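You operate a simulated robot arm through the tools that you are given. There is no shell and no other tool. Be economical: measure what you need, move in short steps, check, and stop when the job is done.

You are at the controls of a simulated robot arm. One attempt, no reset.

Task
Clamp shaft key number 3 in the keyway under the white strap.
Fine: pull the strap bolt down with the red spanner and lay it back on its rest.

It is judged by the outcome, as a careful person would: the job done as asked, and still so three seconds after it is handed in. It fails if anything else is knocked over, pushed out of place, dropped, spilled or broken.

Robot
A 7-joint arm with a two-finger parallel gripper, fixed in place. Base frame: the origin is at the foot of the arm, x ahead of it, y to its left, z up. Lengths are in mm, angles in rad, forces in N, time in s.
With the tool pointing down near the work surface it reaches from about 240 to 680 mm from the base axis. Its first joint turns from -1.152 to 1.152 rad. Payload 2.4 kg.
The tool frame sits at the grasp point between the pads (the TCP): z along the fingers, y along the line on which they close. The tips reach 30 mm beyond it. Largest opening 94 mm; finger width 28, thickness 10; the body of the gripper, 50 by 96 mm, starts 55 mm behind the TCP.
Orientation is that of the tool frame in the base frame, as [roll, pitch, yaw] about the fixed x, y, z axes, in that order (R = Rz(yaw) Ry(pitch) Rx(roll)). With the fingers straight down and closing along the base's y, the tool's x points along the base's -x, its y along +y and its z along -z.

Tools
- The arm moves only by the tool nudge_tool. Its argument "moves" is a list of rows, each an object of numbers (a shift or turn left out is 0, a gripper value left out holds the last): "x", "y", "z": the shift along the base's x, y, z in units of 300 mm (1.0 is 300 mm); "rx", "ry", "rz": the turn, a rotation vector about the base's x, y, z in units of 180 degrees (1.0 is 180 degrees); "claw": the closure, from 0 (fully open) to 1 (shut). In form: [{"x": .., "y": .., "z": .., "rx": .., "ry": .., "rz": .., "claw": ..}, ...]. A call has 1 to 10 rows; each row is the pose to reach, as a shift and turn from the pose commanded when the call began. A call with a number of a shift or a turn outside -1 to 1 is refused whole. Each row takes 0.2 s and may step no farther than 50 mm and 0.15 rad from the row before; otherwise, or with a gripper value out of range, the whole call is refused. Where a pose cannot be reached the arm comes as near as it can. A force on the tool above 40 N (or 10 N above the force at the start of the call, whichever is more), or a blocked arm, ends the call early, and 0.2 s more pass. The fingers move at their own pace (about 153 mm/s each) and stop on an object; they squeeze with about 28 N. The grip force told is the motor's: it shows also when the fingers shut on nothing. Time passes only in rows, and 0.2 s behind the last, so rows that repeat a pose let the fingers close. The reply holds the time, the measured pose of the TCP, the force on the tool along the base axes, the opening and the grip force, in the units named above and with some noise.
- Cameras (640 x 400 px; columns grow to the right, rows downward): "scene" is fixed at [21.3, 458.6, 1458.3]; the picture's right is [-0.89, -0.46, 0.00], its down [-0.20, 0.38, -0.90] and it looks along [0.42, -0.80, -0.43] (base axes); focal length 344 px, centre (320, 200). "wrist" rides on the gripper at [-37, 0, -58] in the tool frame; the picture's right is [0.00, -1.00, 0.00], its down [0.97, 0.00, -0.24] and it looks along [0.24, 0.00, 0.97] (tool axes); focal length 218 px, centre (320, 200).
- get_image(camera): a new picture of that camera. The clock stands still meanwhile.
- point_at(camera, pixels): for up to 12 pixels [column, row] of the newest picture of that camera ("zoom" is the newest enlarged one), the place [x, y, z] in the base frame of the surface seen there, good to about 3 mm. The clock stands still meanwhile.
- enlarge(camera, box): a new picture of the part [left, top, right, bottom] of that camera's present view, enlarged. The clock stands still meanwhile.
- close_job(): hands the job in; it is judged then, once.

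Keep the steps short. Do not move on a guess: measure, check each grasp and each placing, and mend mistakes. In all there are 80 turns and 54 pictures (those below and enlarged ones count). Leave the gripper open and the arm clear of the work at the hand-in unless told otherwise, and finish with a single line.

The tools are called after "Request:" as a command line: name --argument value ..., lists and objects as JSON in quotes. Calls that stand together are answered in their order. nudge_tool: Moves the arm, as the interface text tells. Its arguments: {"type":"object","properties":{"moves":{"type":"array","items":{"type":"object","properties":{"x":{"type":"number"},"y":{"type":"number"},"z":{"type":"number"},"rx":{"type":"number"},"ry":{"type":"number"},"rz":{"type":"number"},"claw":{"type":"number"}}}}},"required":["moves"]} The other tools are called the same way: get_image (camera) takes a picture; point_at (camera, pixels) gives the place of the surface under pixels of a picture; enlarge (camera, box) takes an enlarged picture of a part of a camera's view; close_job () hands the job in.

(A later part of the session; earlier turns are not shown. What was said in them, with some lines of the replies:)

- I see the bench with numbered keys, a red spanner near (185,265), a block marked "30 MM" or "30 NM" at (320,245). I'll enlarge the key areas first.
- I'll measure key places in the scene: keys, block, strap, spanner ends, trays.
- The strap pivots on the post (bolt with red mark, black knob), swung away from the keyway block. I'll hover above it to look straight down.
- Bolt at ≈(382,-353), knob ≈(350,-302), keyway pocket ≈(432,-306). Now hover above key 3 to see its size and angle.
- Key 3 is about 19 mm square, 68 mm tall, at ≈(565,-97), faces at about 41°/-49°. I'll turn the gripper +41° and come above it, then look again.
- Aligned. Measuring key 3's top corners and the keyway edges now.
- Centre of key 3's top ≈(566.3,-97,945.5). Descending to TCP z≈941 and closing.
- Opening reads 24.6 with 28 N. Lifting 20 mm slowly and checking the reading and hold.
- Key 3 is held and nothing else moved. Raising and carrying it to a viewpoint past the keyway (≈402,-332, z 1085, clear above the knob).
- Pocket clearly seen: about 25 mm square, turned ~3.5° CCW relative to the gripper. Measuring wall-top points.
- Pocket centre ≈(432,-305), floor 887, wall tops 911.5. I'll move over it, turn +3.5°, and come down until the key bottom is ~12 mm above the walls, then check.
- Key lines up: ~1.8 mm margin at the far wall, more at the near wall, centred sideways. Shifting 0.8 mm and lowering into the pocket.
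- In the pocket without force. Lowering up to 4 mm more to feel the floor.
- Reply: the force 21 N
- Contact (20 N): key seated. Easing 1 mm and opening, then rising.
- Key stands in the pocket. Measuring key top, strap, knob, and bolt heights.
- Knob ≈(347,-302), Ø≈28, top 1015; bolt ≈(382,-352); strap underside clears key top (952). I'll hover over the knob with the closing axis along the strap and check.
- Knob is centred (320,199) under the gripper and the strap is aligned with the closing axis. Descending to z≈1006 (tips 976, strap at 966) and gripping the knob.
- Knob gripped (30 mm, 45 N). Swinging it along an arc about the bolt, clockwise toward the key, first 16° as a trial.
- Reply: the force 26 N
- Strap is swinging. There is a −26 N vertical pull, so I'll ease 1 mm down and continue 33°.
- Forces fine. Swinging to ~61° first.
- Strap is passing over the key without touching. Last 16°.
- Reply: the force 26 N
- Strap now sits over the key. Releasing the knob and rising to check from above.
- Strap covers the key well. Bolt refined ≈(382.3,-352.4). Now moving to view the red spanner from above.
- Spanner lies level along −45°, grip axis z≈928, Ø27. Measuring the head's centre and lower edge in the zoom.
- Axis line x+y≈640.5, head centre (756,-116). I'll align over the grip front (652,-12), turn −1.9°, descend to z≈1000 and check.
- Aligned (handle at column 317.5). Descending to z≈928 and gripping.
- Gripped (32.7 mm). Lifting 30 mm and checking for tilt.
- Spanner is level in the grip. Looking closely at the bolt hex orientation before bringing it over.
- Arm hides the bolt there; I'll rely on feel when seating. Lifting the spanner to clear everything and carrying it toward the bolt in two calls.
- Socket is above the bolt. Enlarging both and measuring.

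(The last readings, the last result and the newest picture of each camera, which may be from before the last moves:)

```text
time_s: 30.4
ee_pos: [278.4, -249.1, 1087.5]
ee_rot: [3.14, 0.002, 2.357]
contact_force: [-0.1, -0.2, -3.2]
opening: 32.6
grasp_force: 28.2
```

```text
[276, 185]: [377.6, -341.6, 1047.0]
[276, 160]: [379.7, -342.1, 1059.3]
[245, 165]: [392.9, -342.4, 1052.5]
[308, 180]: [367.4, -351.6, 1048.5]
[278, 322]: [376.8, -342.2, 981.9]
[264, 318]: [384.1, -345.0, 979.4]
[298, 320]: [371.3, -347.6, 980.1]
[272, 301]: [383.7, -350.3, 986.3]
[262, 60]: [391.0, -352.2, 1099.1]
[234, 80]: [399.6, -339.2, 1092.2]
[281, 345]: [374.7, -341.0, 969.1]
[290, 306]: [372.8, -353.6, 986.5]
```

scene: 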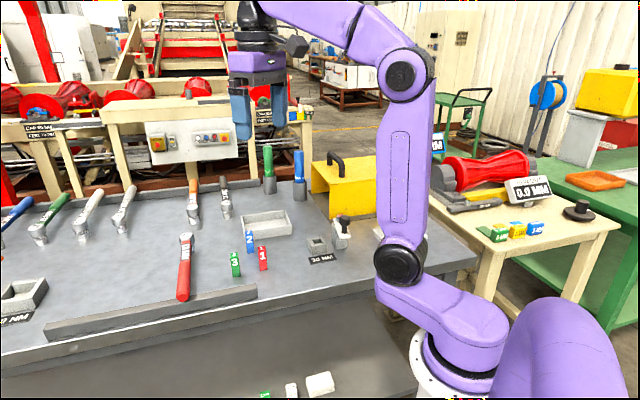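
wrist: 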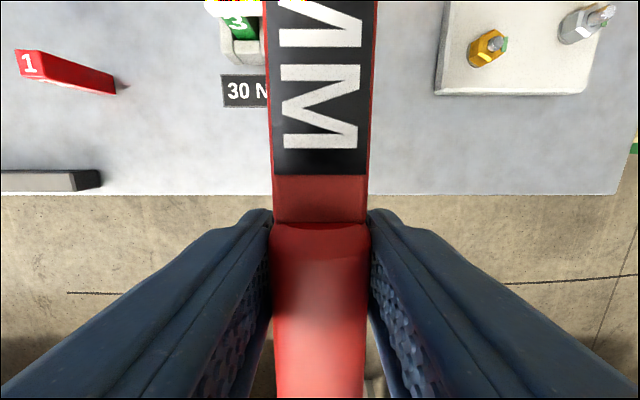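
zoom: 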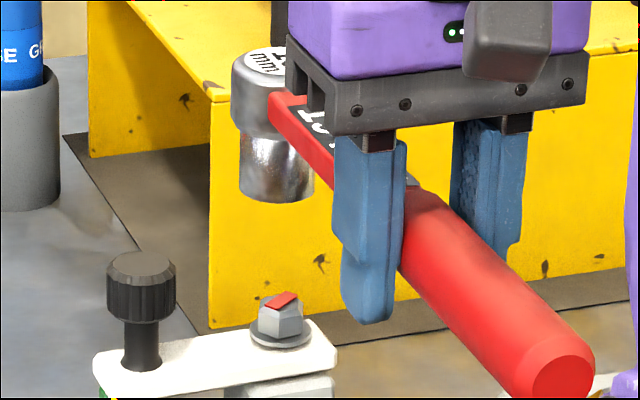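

Socket and bolt are ~3 mm apart by measurement. Shifting (−2.6,+1.2) mm and lowering until the socket is just above the bolt, then re-checking.

Request:
nudge_tool --moves '[{"x": -0.0087, "y": 0.004, "z": -0.08, "claw": 1.0}, {"x": -0.0087, "y": 0.004, "z": -0.15, "claw": 1.0}, {"x": -0.0087, "y": 0.004, "z": -0.15, "claw": 1.0}]'

Request:
enlarge --camera "scene" --box '[314, 190, 362, 230]'

```text
time_s: 31.2
ee_pos: [277.5, -246.1, 1042.7]
ee_rot: [-3.141, 0.0, 2.358]
contact_force: [0.1, 0.1, -3.1]
opening: 32.8
grasp_force: 28.0
```

```text
10.00 times, centred on (338, 210) of scene
```

zoom: 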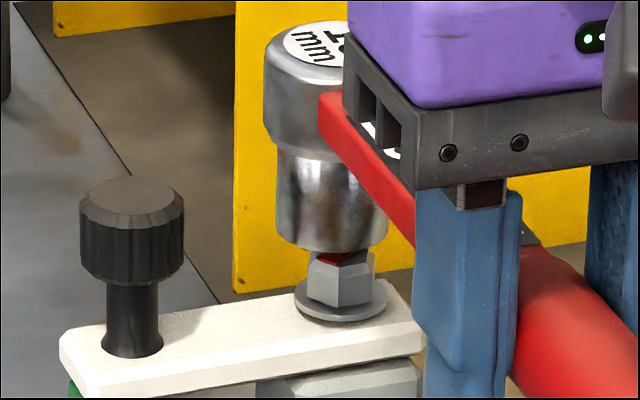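

Lateral offset remaining ≈2 mm (socket centre col 333 vs bolt 340.5). Checking depth offset too.

Request:
point_at --camera "zoom" --pixels '[[333, 240], [333, 225], [333, 210], [325, 244], [341, 243], [341, 316], [335, 317], [347, 316], [335, 285], [341, 314], [320, 285], [358, 290]]'

```text
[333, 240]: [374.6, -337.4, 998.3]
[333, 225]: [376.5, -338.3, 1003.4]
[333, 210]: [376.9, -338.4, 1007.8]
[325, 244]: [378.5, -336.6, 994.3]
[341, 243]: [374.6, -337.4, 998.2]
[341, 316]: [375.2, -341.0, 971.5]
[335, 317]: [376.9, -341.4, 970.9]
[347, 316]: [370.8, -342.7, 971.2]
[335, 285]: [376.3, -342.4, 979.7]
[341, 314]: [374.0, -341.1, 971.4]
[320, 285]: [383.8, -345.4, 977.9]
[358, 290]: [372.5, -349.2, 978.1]
```

Correcting (−2.4,−0.6) mm and lowering slowly onto the bolt, feeling for contact.

Request:
nudge_tool --moves '[{"x": -0.008, "y": -0.002, "claw": 1.0}, {"x": -0.008, "y": -0.002, "z": -0.015, "claw": 1.0}, {"x": -0.008, "y": -0.002, "z": -0.03, "claw": 1.0}, {"x": -0.008, "y": -0.002, "z": -0.04, "claw": 1.0}, {"x": -0.008, "y": -0.002, "z": -0.05, "claw": 1.0}]'

Request:
enlarge --camera "scene" --box '[314, 190, 362, 230]'

```text
time_s: 32.4
ee_pos: [273.5, -247.8, 1029.2]
ee_rot: [-3.142, 0.0, 2.356]
contact_force: [-0.3, 0.0, -3.1]
opening: 33.0
grasp_force: 27.6
```

```text
10.00 times, centred on (338, 210) of scene
```

zoom: 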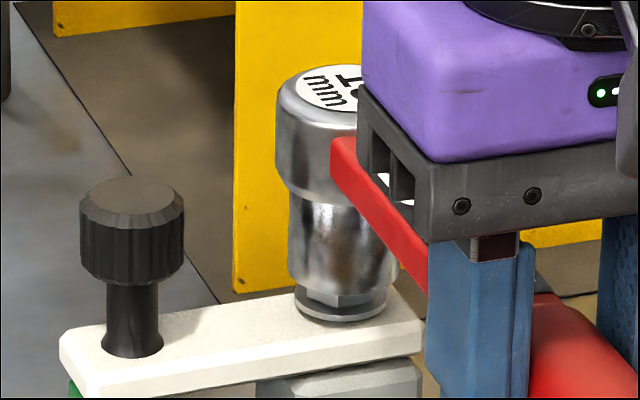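

Socket slides over the hex freely; slightly (≈1 mm) too far right. Correcting and lowering the rest.

Request:
nudge_tool --moves '[{"x": 0.0025, "y": 0.0013, "z": -0.008, "claw": 1.0}, {"x": 0.0025, "y": 0.0013, "z": -0.016, "claw": 1.0}, {"x": 0.0025, "y": 0.0013, "z": -0.022, "claw": 1.0}, {"x": 0.0025, "y": 0.0013, "z": -0.027, "claw": 1.0}]'

```text
time_s: 33.4
ee_pos: [274.3, -247.7, 1021.5]
ee_rot: [3.141, -0.001, 2.356]
contact_force: [-0.3, 0.4, -3.0]
opening: 32.9
grasp_force: 27.5
```

Request:
nudge_tool --moves '[{"z": -0.004, "claw": 1.0}, {"z": -0.008, "claw": 1.0}]'

Request:
enlarge --camera "scene" --box '[314, 190, 362, 230]'

```text
time_s: 34.0
ee_pos: [274.9, -247.7, 1019.6]
ee_rot: [-3.14, 0.0, 2.356]
contact_force: [0.0, -0.4, -3.1]
opening: 32.9
grasp_force: 28.1
```

```text
10.00 times, centred on (338, 210) of scene
```

zoom: 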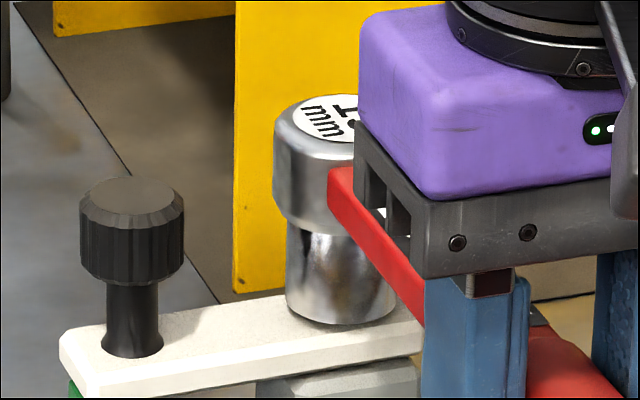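

Socket is fully over the hex. Now turning clockwise about the bolt: first 8°, watching force.

Request:
nudge_tool --moves '[{"x": 0.0123, "y": 0.0119, "rz": -0.0111, "claw": 1.0}, {"x": 0.025, "y": 0.0233, "rz": -0.0222, "claw": 1.0}, {"x": 0.0381, "y": 0.0343, "rz": -0.0333, "claw": 1.0}, {"x": 0.0516, "y": 0.0449, "rz": -0.0444, "claw": 1.0}]'

```text
time_s: 35.0
ee_pos: [290.4, -233.3, 1019.6]
ee_rot: [-3.141, 0.0, 2.216]
contact_force: [0.1, 0.8, -2.7]
opening: 32.9
grasp_force: 27.8
```

No resistance yet. Another 16°.

Request:
nudge_tool --moves '[{"x": 0.0281, "y": 0.0197, "rz": -0.0222, "claw": 1.0}, {"x": 0.0574, "y": 0.0373, "rz": -0.0444, "claw": 1.0}, {"x": 0.0879, "y": 0.0528, "rz": -0.0667, "claw": 1.0}, {"x": 0.1193, "y": 0.0662, "rz": -0.0889, "claw": 1.0}]'

Request:
enlarge --camera "scene" --box '[298, 180, 378, 230]'

```text
time_s: 36.0
ee_pos: [328.1, -214.1, 1019.6]
ee_rot: [-3.139, 0.0, 1.935]
contact_force: [-0.1, 0.3, -2.8]
opening: 32.6
grasp_force: 27.9
```

```text
8.00 times, centred on (338, 205) of scene
```

zoom: 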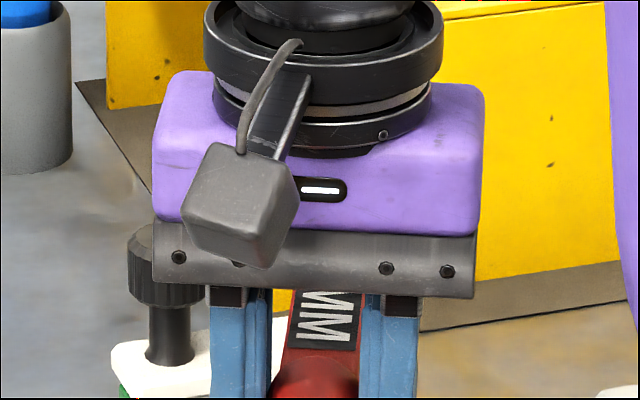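

Still free (bolt likely running down or play). Continuing 24° more, to handle angle ~87°.

Request:
nudge_tool --moves '[{"x": 0.0324, "y": 0.0111, "rz": -0.0222, "claw": 1.0}, {"x": 0.0654, "y": 0.02, "rz": -0.0444, "claw": 1.0}, {"x": 0.099, "y": 0.0265, "rz": -0.0667, "claw": 1.0}, {"x": 0.133, "y": 0.0307, "rz": -0.0889, "claw": 1.0}, {"x": 0.167, "y": 0.0325, "rz": -0.1111, "claw": 1.0}, {"x": 0.2014, "y": 0.0319, "rz": -0.1333, "claw": 1.0}]'

```text
time_s: 37.4
ee_pos: [386.3, -203.8, 1019.7]
ee_rot: [-3.141, -0.001, 1.519]
contact_force: [0.3, 0.2, -3.1]
opening: 32.8
grasp_force: 28.8
```

Still no resistance. Two more small steps to 79° (safe from the knob), feeling for the stop.

Request:
nudge_tool --moves '[{"x": 0.0171, "y": -0.001, "rz": -0.0111, "claw": 1.0}, {"x": 0.0341, "y": -0.003, "rz": -0.0222, "claw": 1.0}, {"x": 0.051, "y": -0.0053, "rz": -0.0333, "claw": 1.0}, {"x": 0.068, "y": -0.0083, "rz": -0.0444, "claw": 1.0}]'

```text
time_s: 38.4
ee_pos: [406.2, -206.6, 1019.7]
ee_rot: [3.141, 0.001, 1.38]
contact_force: [-0.6, -0.2, -3.6]
opening: 33.1
grasp_force: 27.7
```

No stop felt in this swing. Lifting off, swinging back to 139° (one hex step), and checking whether the bolt's red mark has turned.

Request:
nudge_tool --moves '[{"z": 0.05, "claw": 1.0}, {"z": 0.105, "claw": 1.0}, {"x": -0.0637, "y": 0.008, "z": 0.105, "rz": 0.0417, "claw": 1.0}, {"x": -0.1277, "y": 0.0077, "z": 0.105, "rz": 0.0833, "claw": 1.0}, {"x": -0.1913, "y": -0.001, "z": 0.105, "rz": 0.125, "claw": 1.0}, {"x": -0.2533, "y": -0.0177, "z": 0.105, "rz": 0.1667, "claw": 1.0}, {"x": -0.3123, "y": -0.0427, "z": 0.105, "rz": 0.2083, "claw": 1.0}, {"x": -0.368, "y": -0.0747, "z": 0.105, "rz": 0.25, "claw": 1.0}, {"x": -0.4187, "y": -0.114, "z": 0.105, "rz": 0.2917, "claw": 1.0}, {"x": -0.4637, "y": -0.1597, "z": 0.105, "rz": 0.3333, "claw": 1.0}]'

Request:
enlarge --camera "scene" --box '[314, 195, 362, 225]'

```text
time_s: 40.6
ee_pos: [267.2, -256.3, 1050.2]
ee_rot: [-3.14, 0.0, 2.43]
contact_force: [-0.4, -0.5, -3.5]
opening: 32.8
grasp_force: 28.0
```

```text
13.33 times, centred on (338, 210) of scene
```

zoom: 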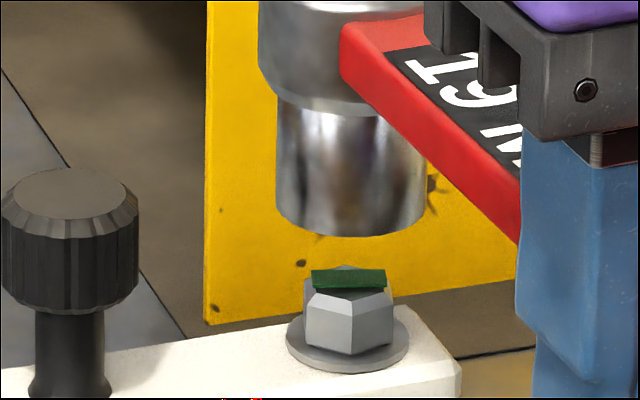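

The mark has turned and changed from red to green: the bolt is pulled down. Now carrying the spanner back by the reverse path, above everything.

Request:
nudge_tool --moves '[{"z": 0.1, "claw": 1.0}, {"x": 0.1, "y": 0.065, "z": 0.1, "rz": -0.0223, "claw": 1.0}, {"x": 0.22, "y": 0.14, "z": 0.1, "rz": -0.0223, "claw": 1.0}, {"x": 0.34, "y": 0.215, "z": 0.1, "rz": -0.0223, "claw": 1.0}, {"x": 0.46, "y": 0.29, "z": 0.1, "rz": -0.0223, "claw": 1.0}, {"x": 0.58, "y": 0.365, "z": 0.1, "rz": -0.0223, "claw": 1.0}, {"x": 0.7, "y": 0.44, "z": 0.1, "rz": -0.0223, "claw": 1.0}]'

Request:
nudge_tool --moves '[{"x": 0.11, "y": 0.07, "claw": 1.0}, {"x": 0.22, "y": 0.14, "claw": 1.0}, {"x": 0.33, "y": 0.21, "claw": 1.0}, {"x": 0.44, "y": 0.28, "claw": 1.0}, {"x": 0.54, "y": 0.345, "claw": 1.0}, {"x": 0.5846, "y": 0.3717, "claw": 1.0}, {"x": 0.5846, "y": 0.3717, "z": -0.12, "claw": 1.0}, {"x": 0.5846, "y": 0.3717, "z": -0.25, "claw": 1.0}, {"x": 0.5846, "y": 0.3717, "z": -0.38, "claw": 1.0}, {"x": 0.5846, "y": 0.3717, "z": -0.46, "claw": 1.0}]'

Request:
enlarge --camera "scene" --box '[130, 200, 250, 320]'

```text
time_s: 42.2
ee_pos: [478.7, -123.2, 1080.6]
ee_rot: [-3.141, 0.001, 2.356]
contact_force: [0.4, 0.6, -3.5]
opening: 32.7
grasp_force: 27.8
```

```text
time_s: 44.4
ee_pos: [653.8, -12.1, 942.2]
ee_rot: [3.141, 0.001, 2.356]
contact_force: [-0.3, -0.4, -3.6]
opening: 32.6
grasp_force: 27.9
```

```text
3.33 times, centred on (190, 260) of scene
```

zoom: 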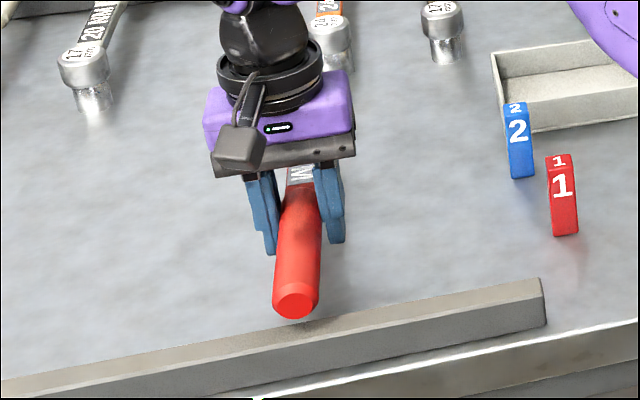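

Above its rest as before. Lowering the last 14 mm gently until it touches.

Request:
nudge_tool --moves '[{"z": -0.02, "claw": 1.0}, {"z": -0.035, "claw": 1.0}, {"z": -0.043, "claw": 1.0}, {"z": -0.047, "claw": 1.0}, {"z": -0.049, "claw": 1.0}]'

```text
time_s: 45.6
ee_pos: [654.3, -11.2, 928.5]
ee_rot: [3.139, 0.003, 2.359]
contact_force: [-0.8, 0.3, 2.8]
opening: 32.6
grasp_force: 28.2
```

Spanner touches its rest (force turned positive). Opening to 66 mm and rising.

Request:
nudge_tool --moves '[{"claw": 0.3}, {"claw": 0.3}, {"claw": 0.3}, {"z": 0.12, "claw": 0.3}, {"z": 0.26, "claw": 0.3}, {"z": 0.4, "claw": 0.3}, {"z": 0.54, "claw": 0.3}, {"z": 0.68, "x": -0.1, "y": 0.02, "claw": 0.0}, {"z": 0.8, "x": -0.2, "y": 0.02, "claw": 0.0}]'

Request:
get_image --camera "scene"

Request:
enlarge --camera "scene" --box '[140, 190, 360, 310]'

```text
refused: row 8 steps farther than a row can; nothing moved
```

```text
4 pictures are left
```

scene: 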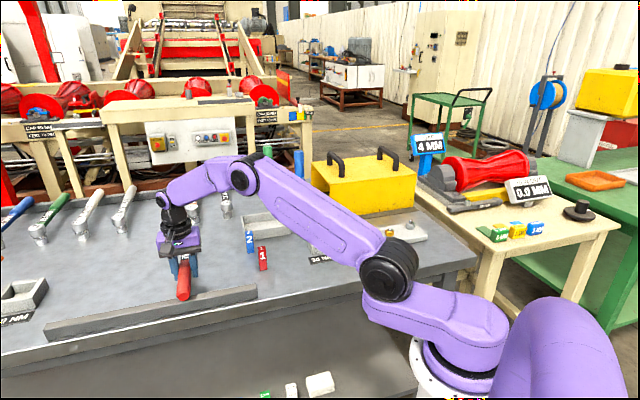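

```text
2.91 times, centred on (250, 250) of scene
```

zoom: 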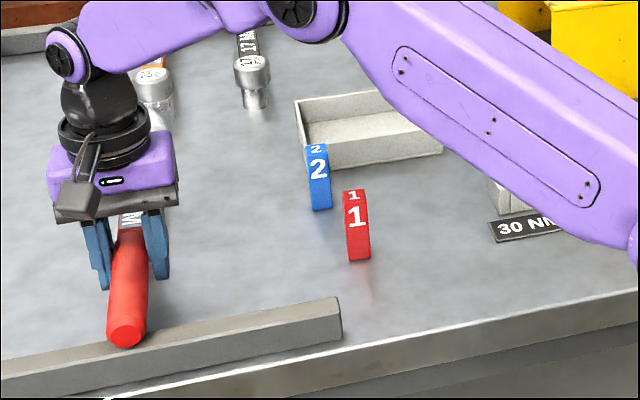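

That call was refused for step size; nothing moved. Repeating with smaller steps, rising to about z 1130.

Request:
nudge_tool --moves '[{"claw": 0.3}, {"claw": 0.3}, {"claw": 0.3}, {"z": 0.1, "claw": 0.3}, {"z": 0.24, "claw": 0.3}, {"z": 0.38, "claw": 0.3}, {"z": 0.52, "claw": 0.3}, {"z": 0.66, "claw": 0.0}, {"z": 0.8, "claw": 0.0}, {"z": 0.94, "claw": 0.0}]'

Request:
nudge_tool --moves '[{"x": -0.1, "z": 0.08, "claw": 0.0}, {"x": -0.2, "z": 0.16, "claw": 0.0}, {"x": -0.3, "z": 0.22, "claw": 0.0}, {"x": -0.4, "z": 0.28, "claw": 0.0}, {"x": -0.5, "z": 0.33, "claw": 0.0}, {"x": -0.6, "z": 0.38, "claw": 0.0}, {"x": -0.6, "z": 0.38, "claw": 0.0}]'

Request:
get_image --camera "scene"

Request:
enlarge --camera "scene" --box '[150, 195, 360, 310]'

```text
time_s: 47.8
ee_pos: [631.1, -12.0, 1183.6]
ee_rot: [-3.141, 0.0, 2.356]
contact_force: [-0.6, 0.7, -0.3]
opening: 94.1
grasp_force: 0.0
out of reach, approached as far as the arm can: row 9, 10
```

```text
time_s: 49.4
ee_pos: [451.6, -14.0, 1299.0]
ee_rot: [-3.141, 0.0, 2.357]
contact_force: [-0.9, 0.6, -0.9]
opening: 93.9
grasp_force: 0.1
```

```text
2 pictures are left
```

scene: 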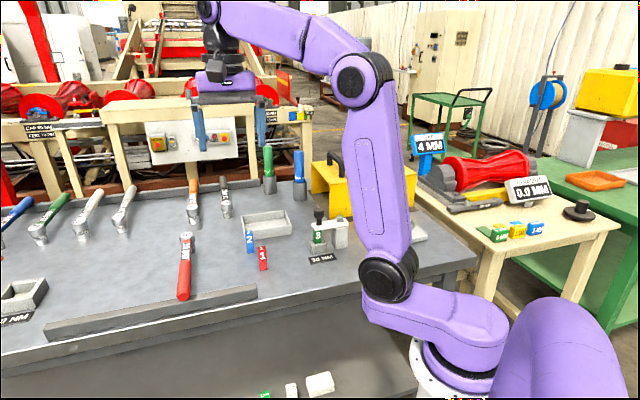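

```text
3.05 times, centred on (255, 252) of scene
```

zoom: 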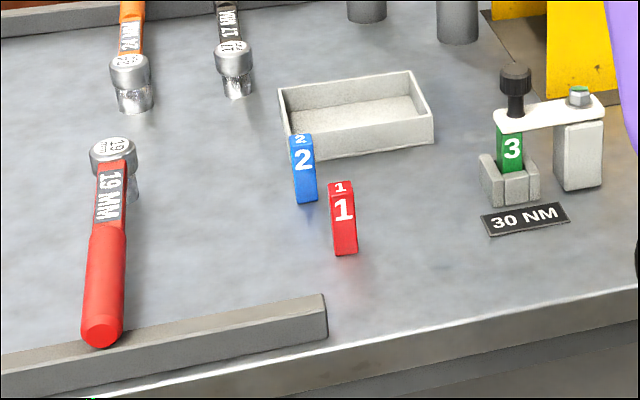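

The spanner is back on its rest. Key 3 stands in the keyway under the white strap, the bolt mark is green, the other keys are where they were, and the gripper is open and clear. Handing in.

Request:
close_job

```text
The job is handed in.
```

Key 3 is clamped in the keyway under the white strap, the bolt is pulled down (its mark turned from red to green), and the red spanner is back on its rest.
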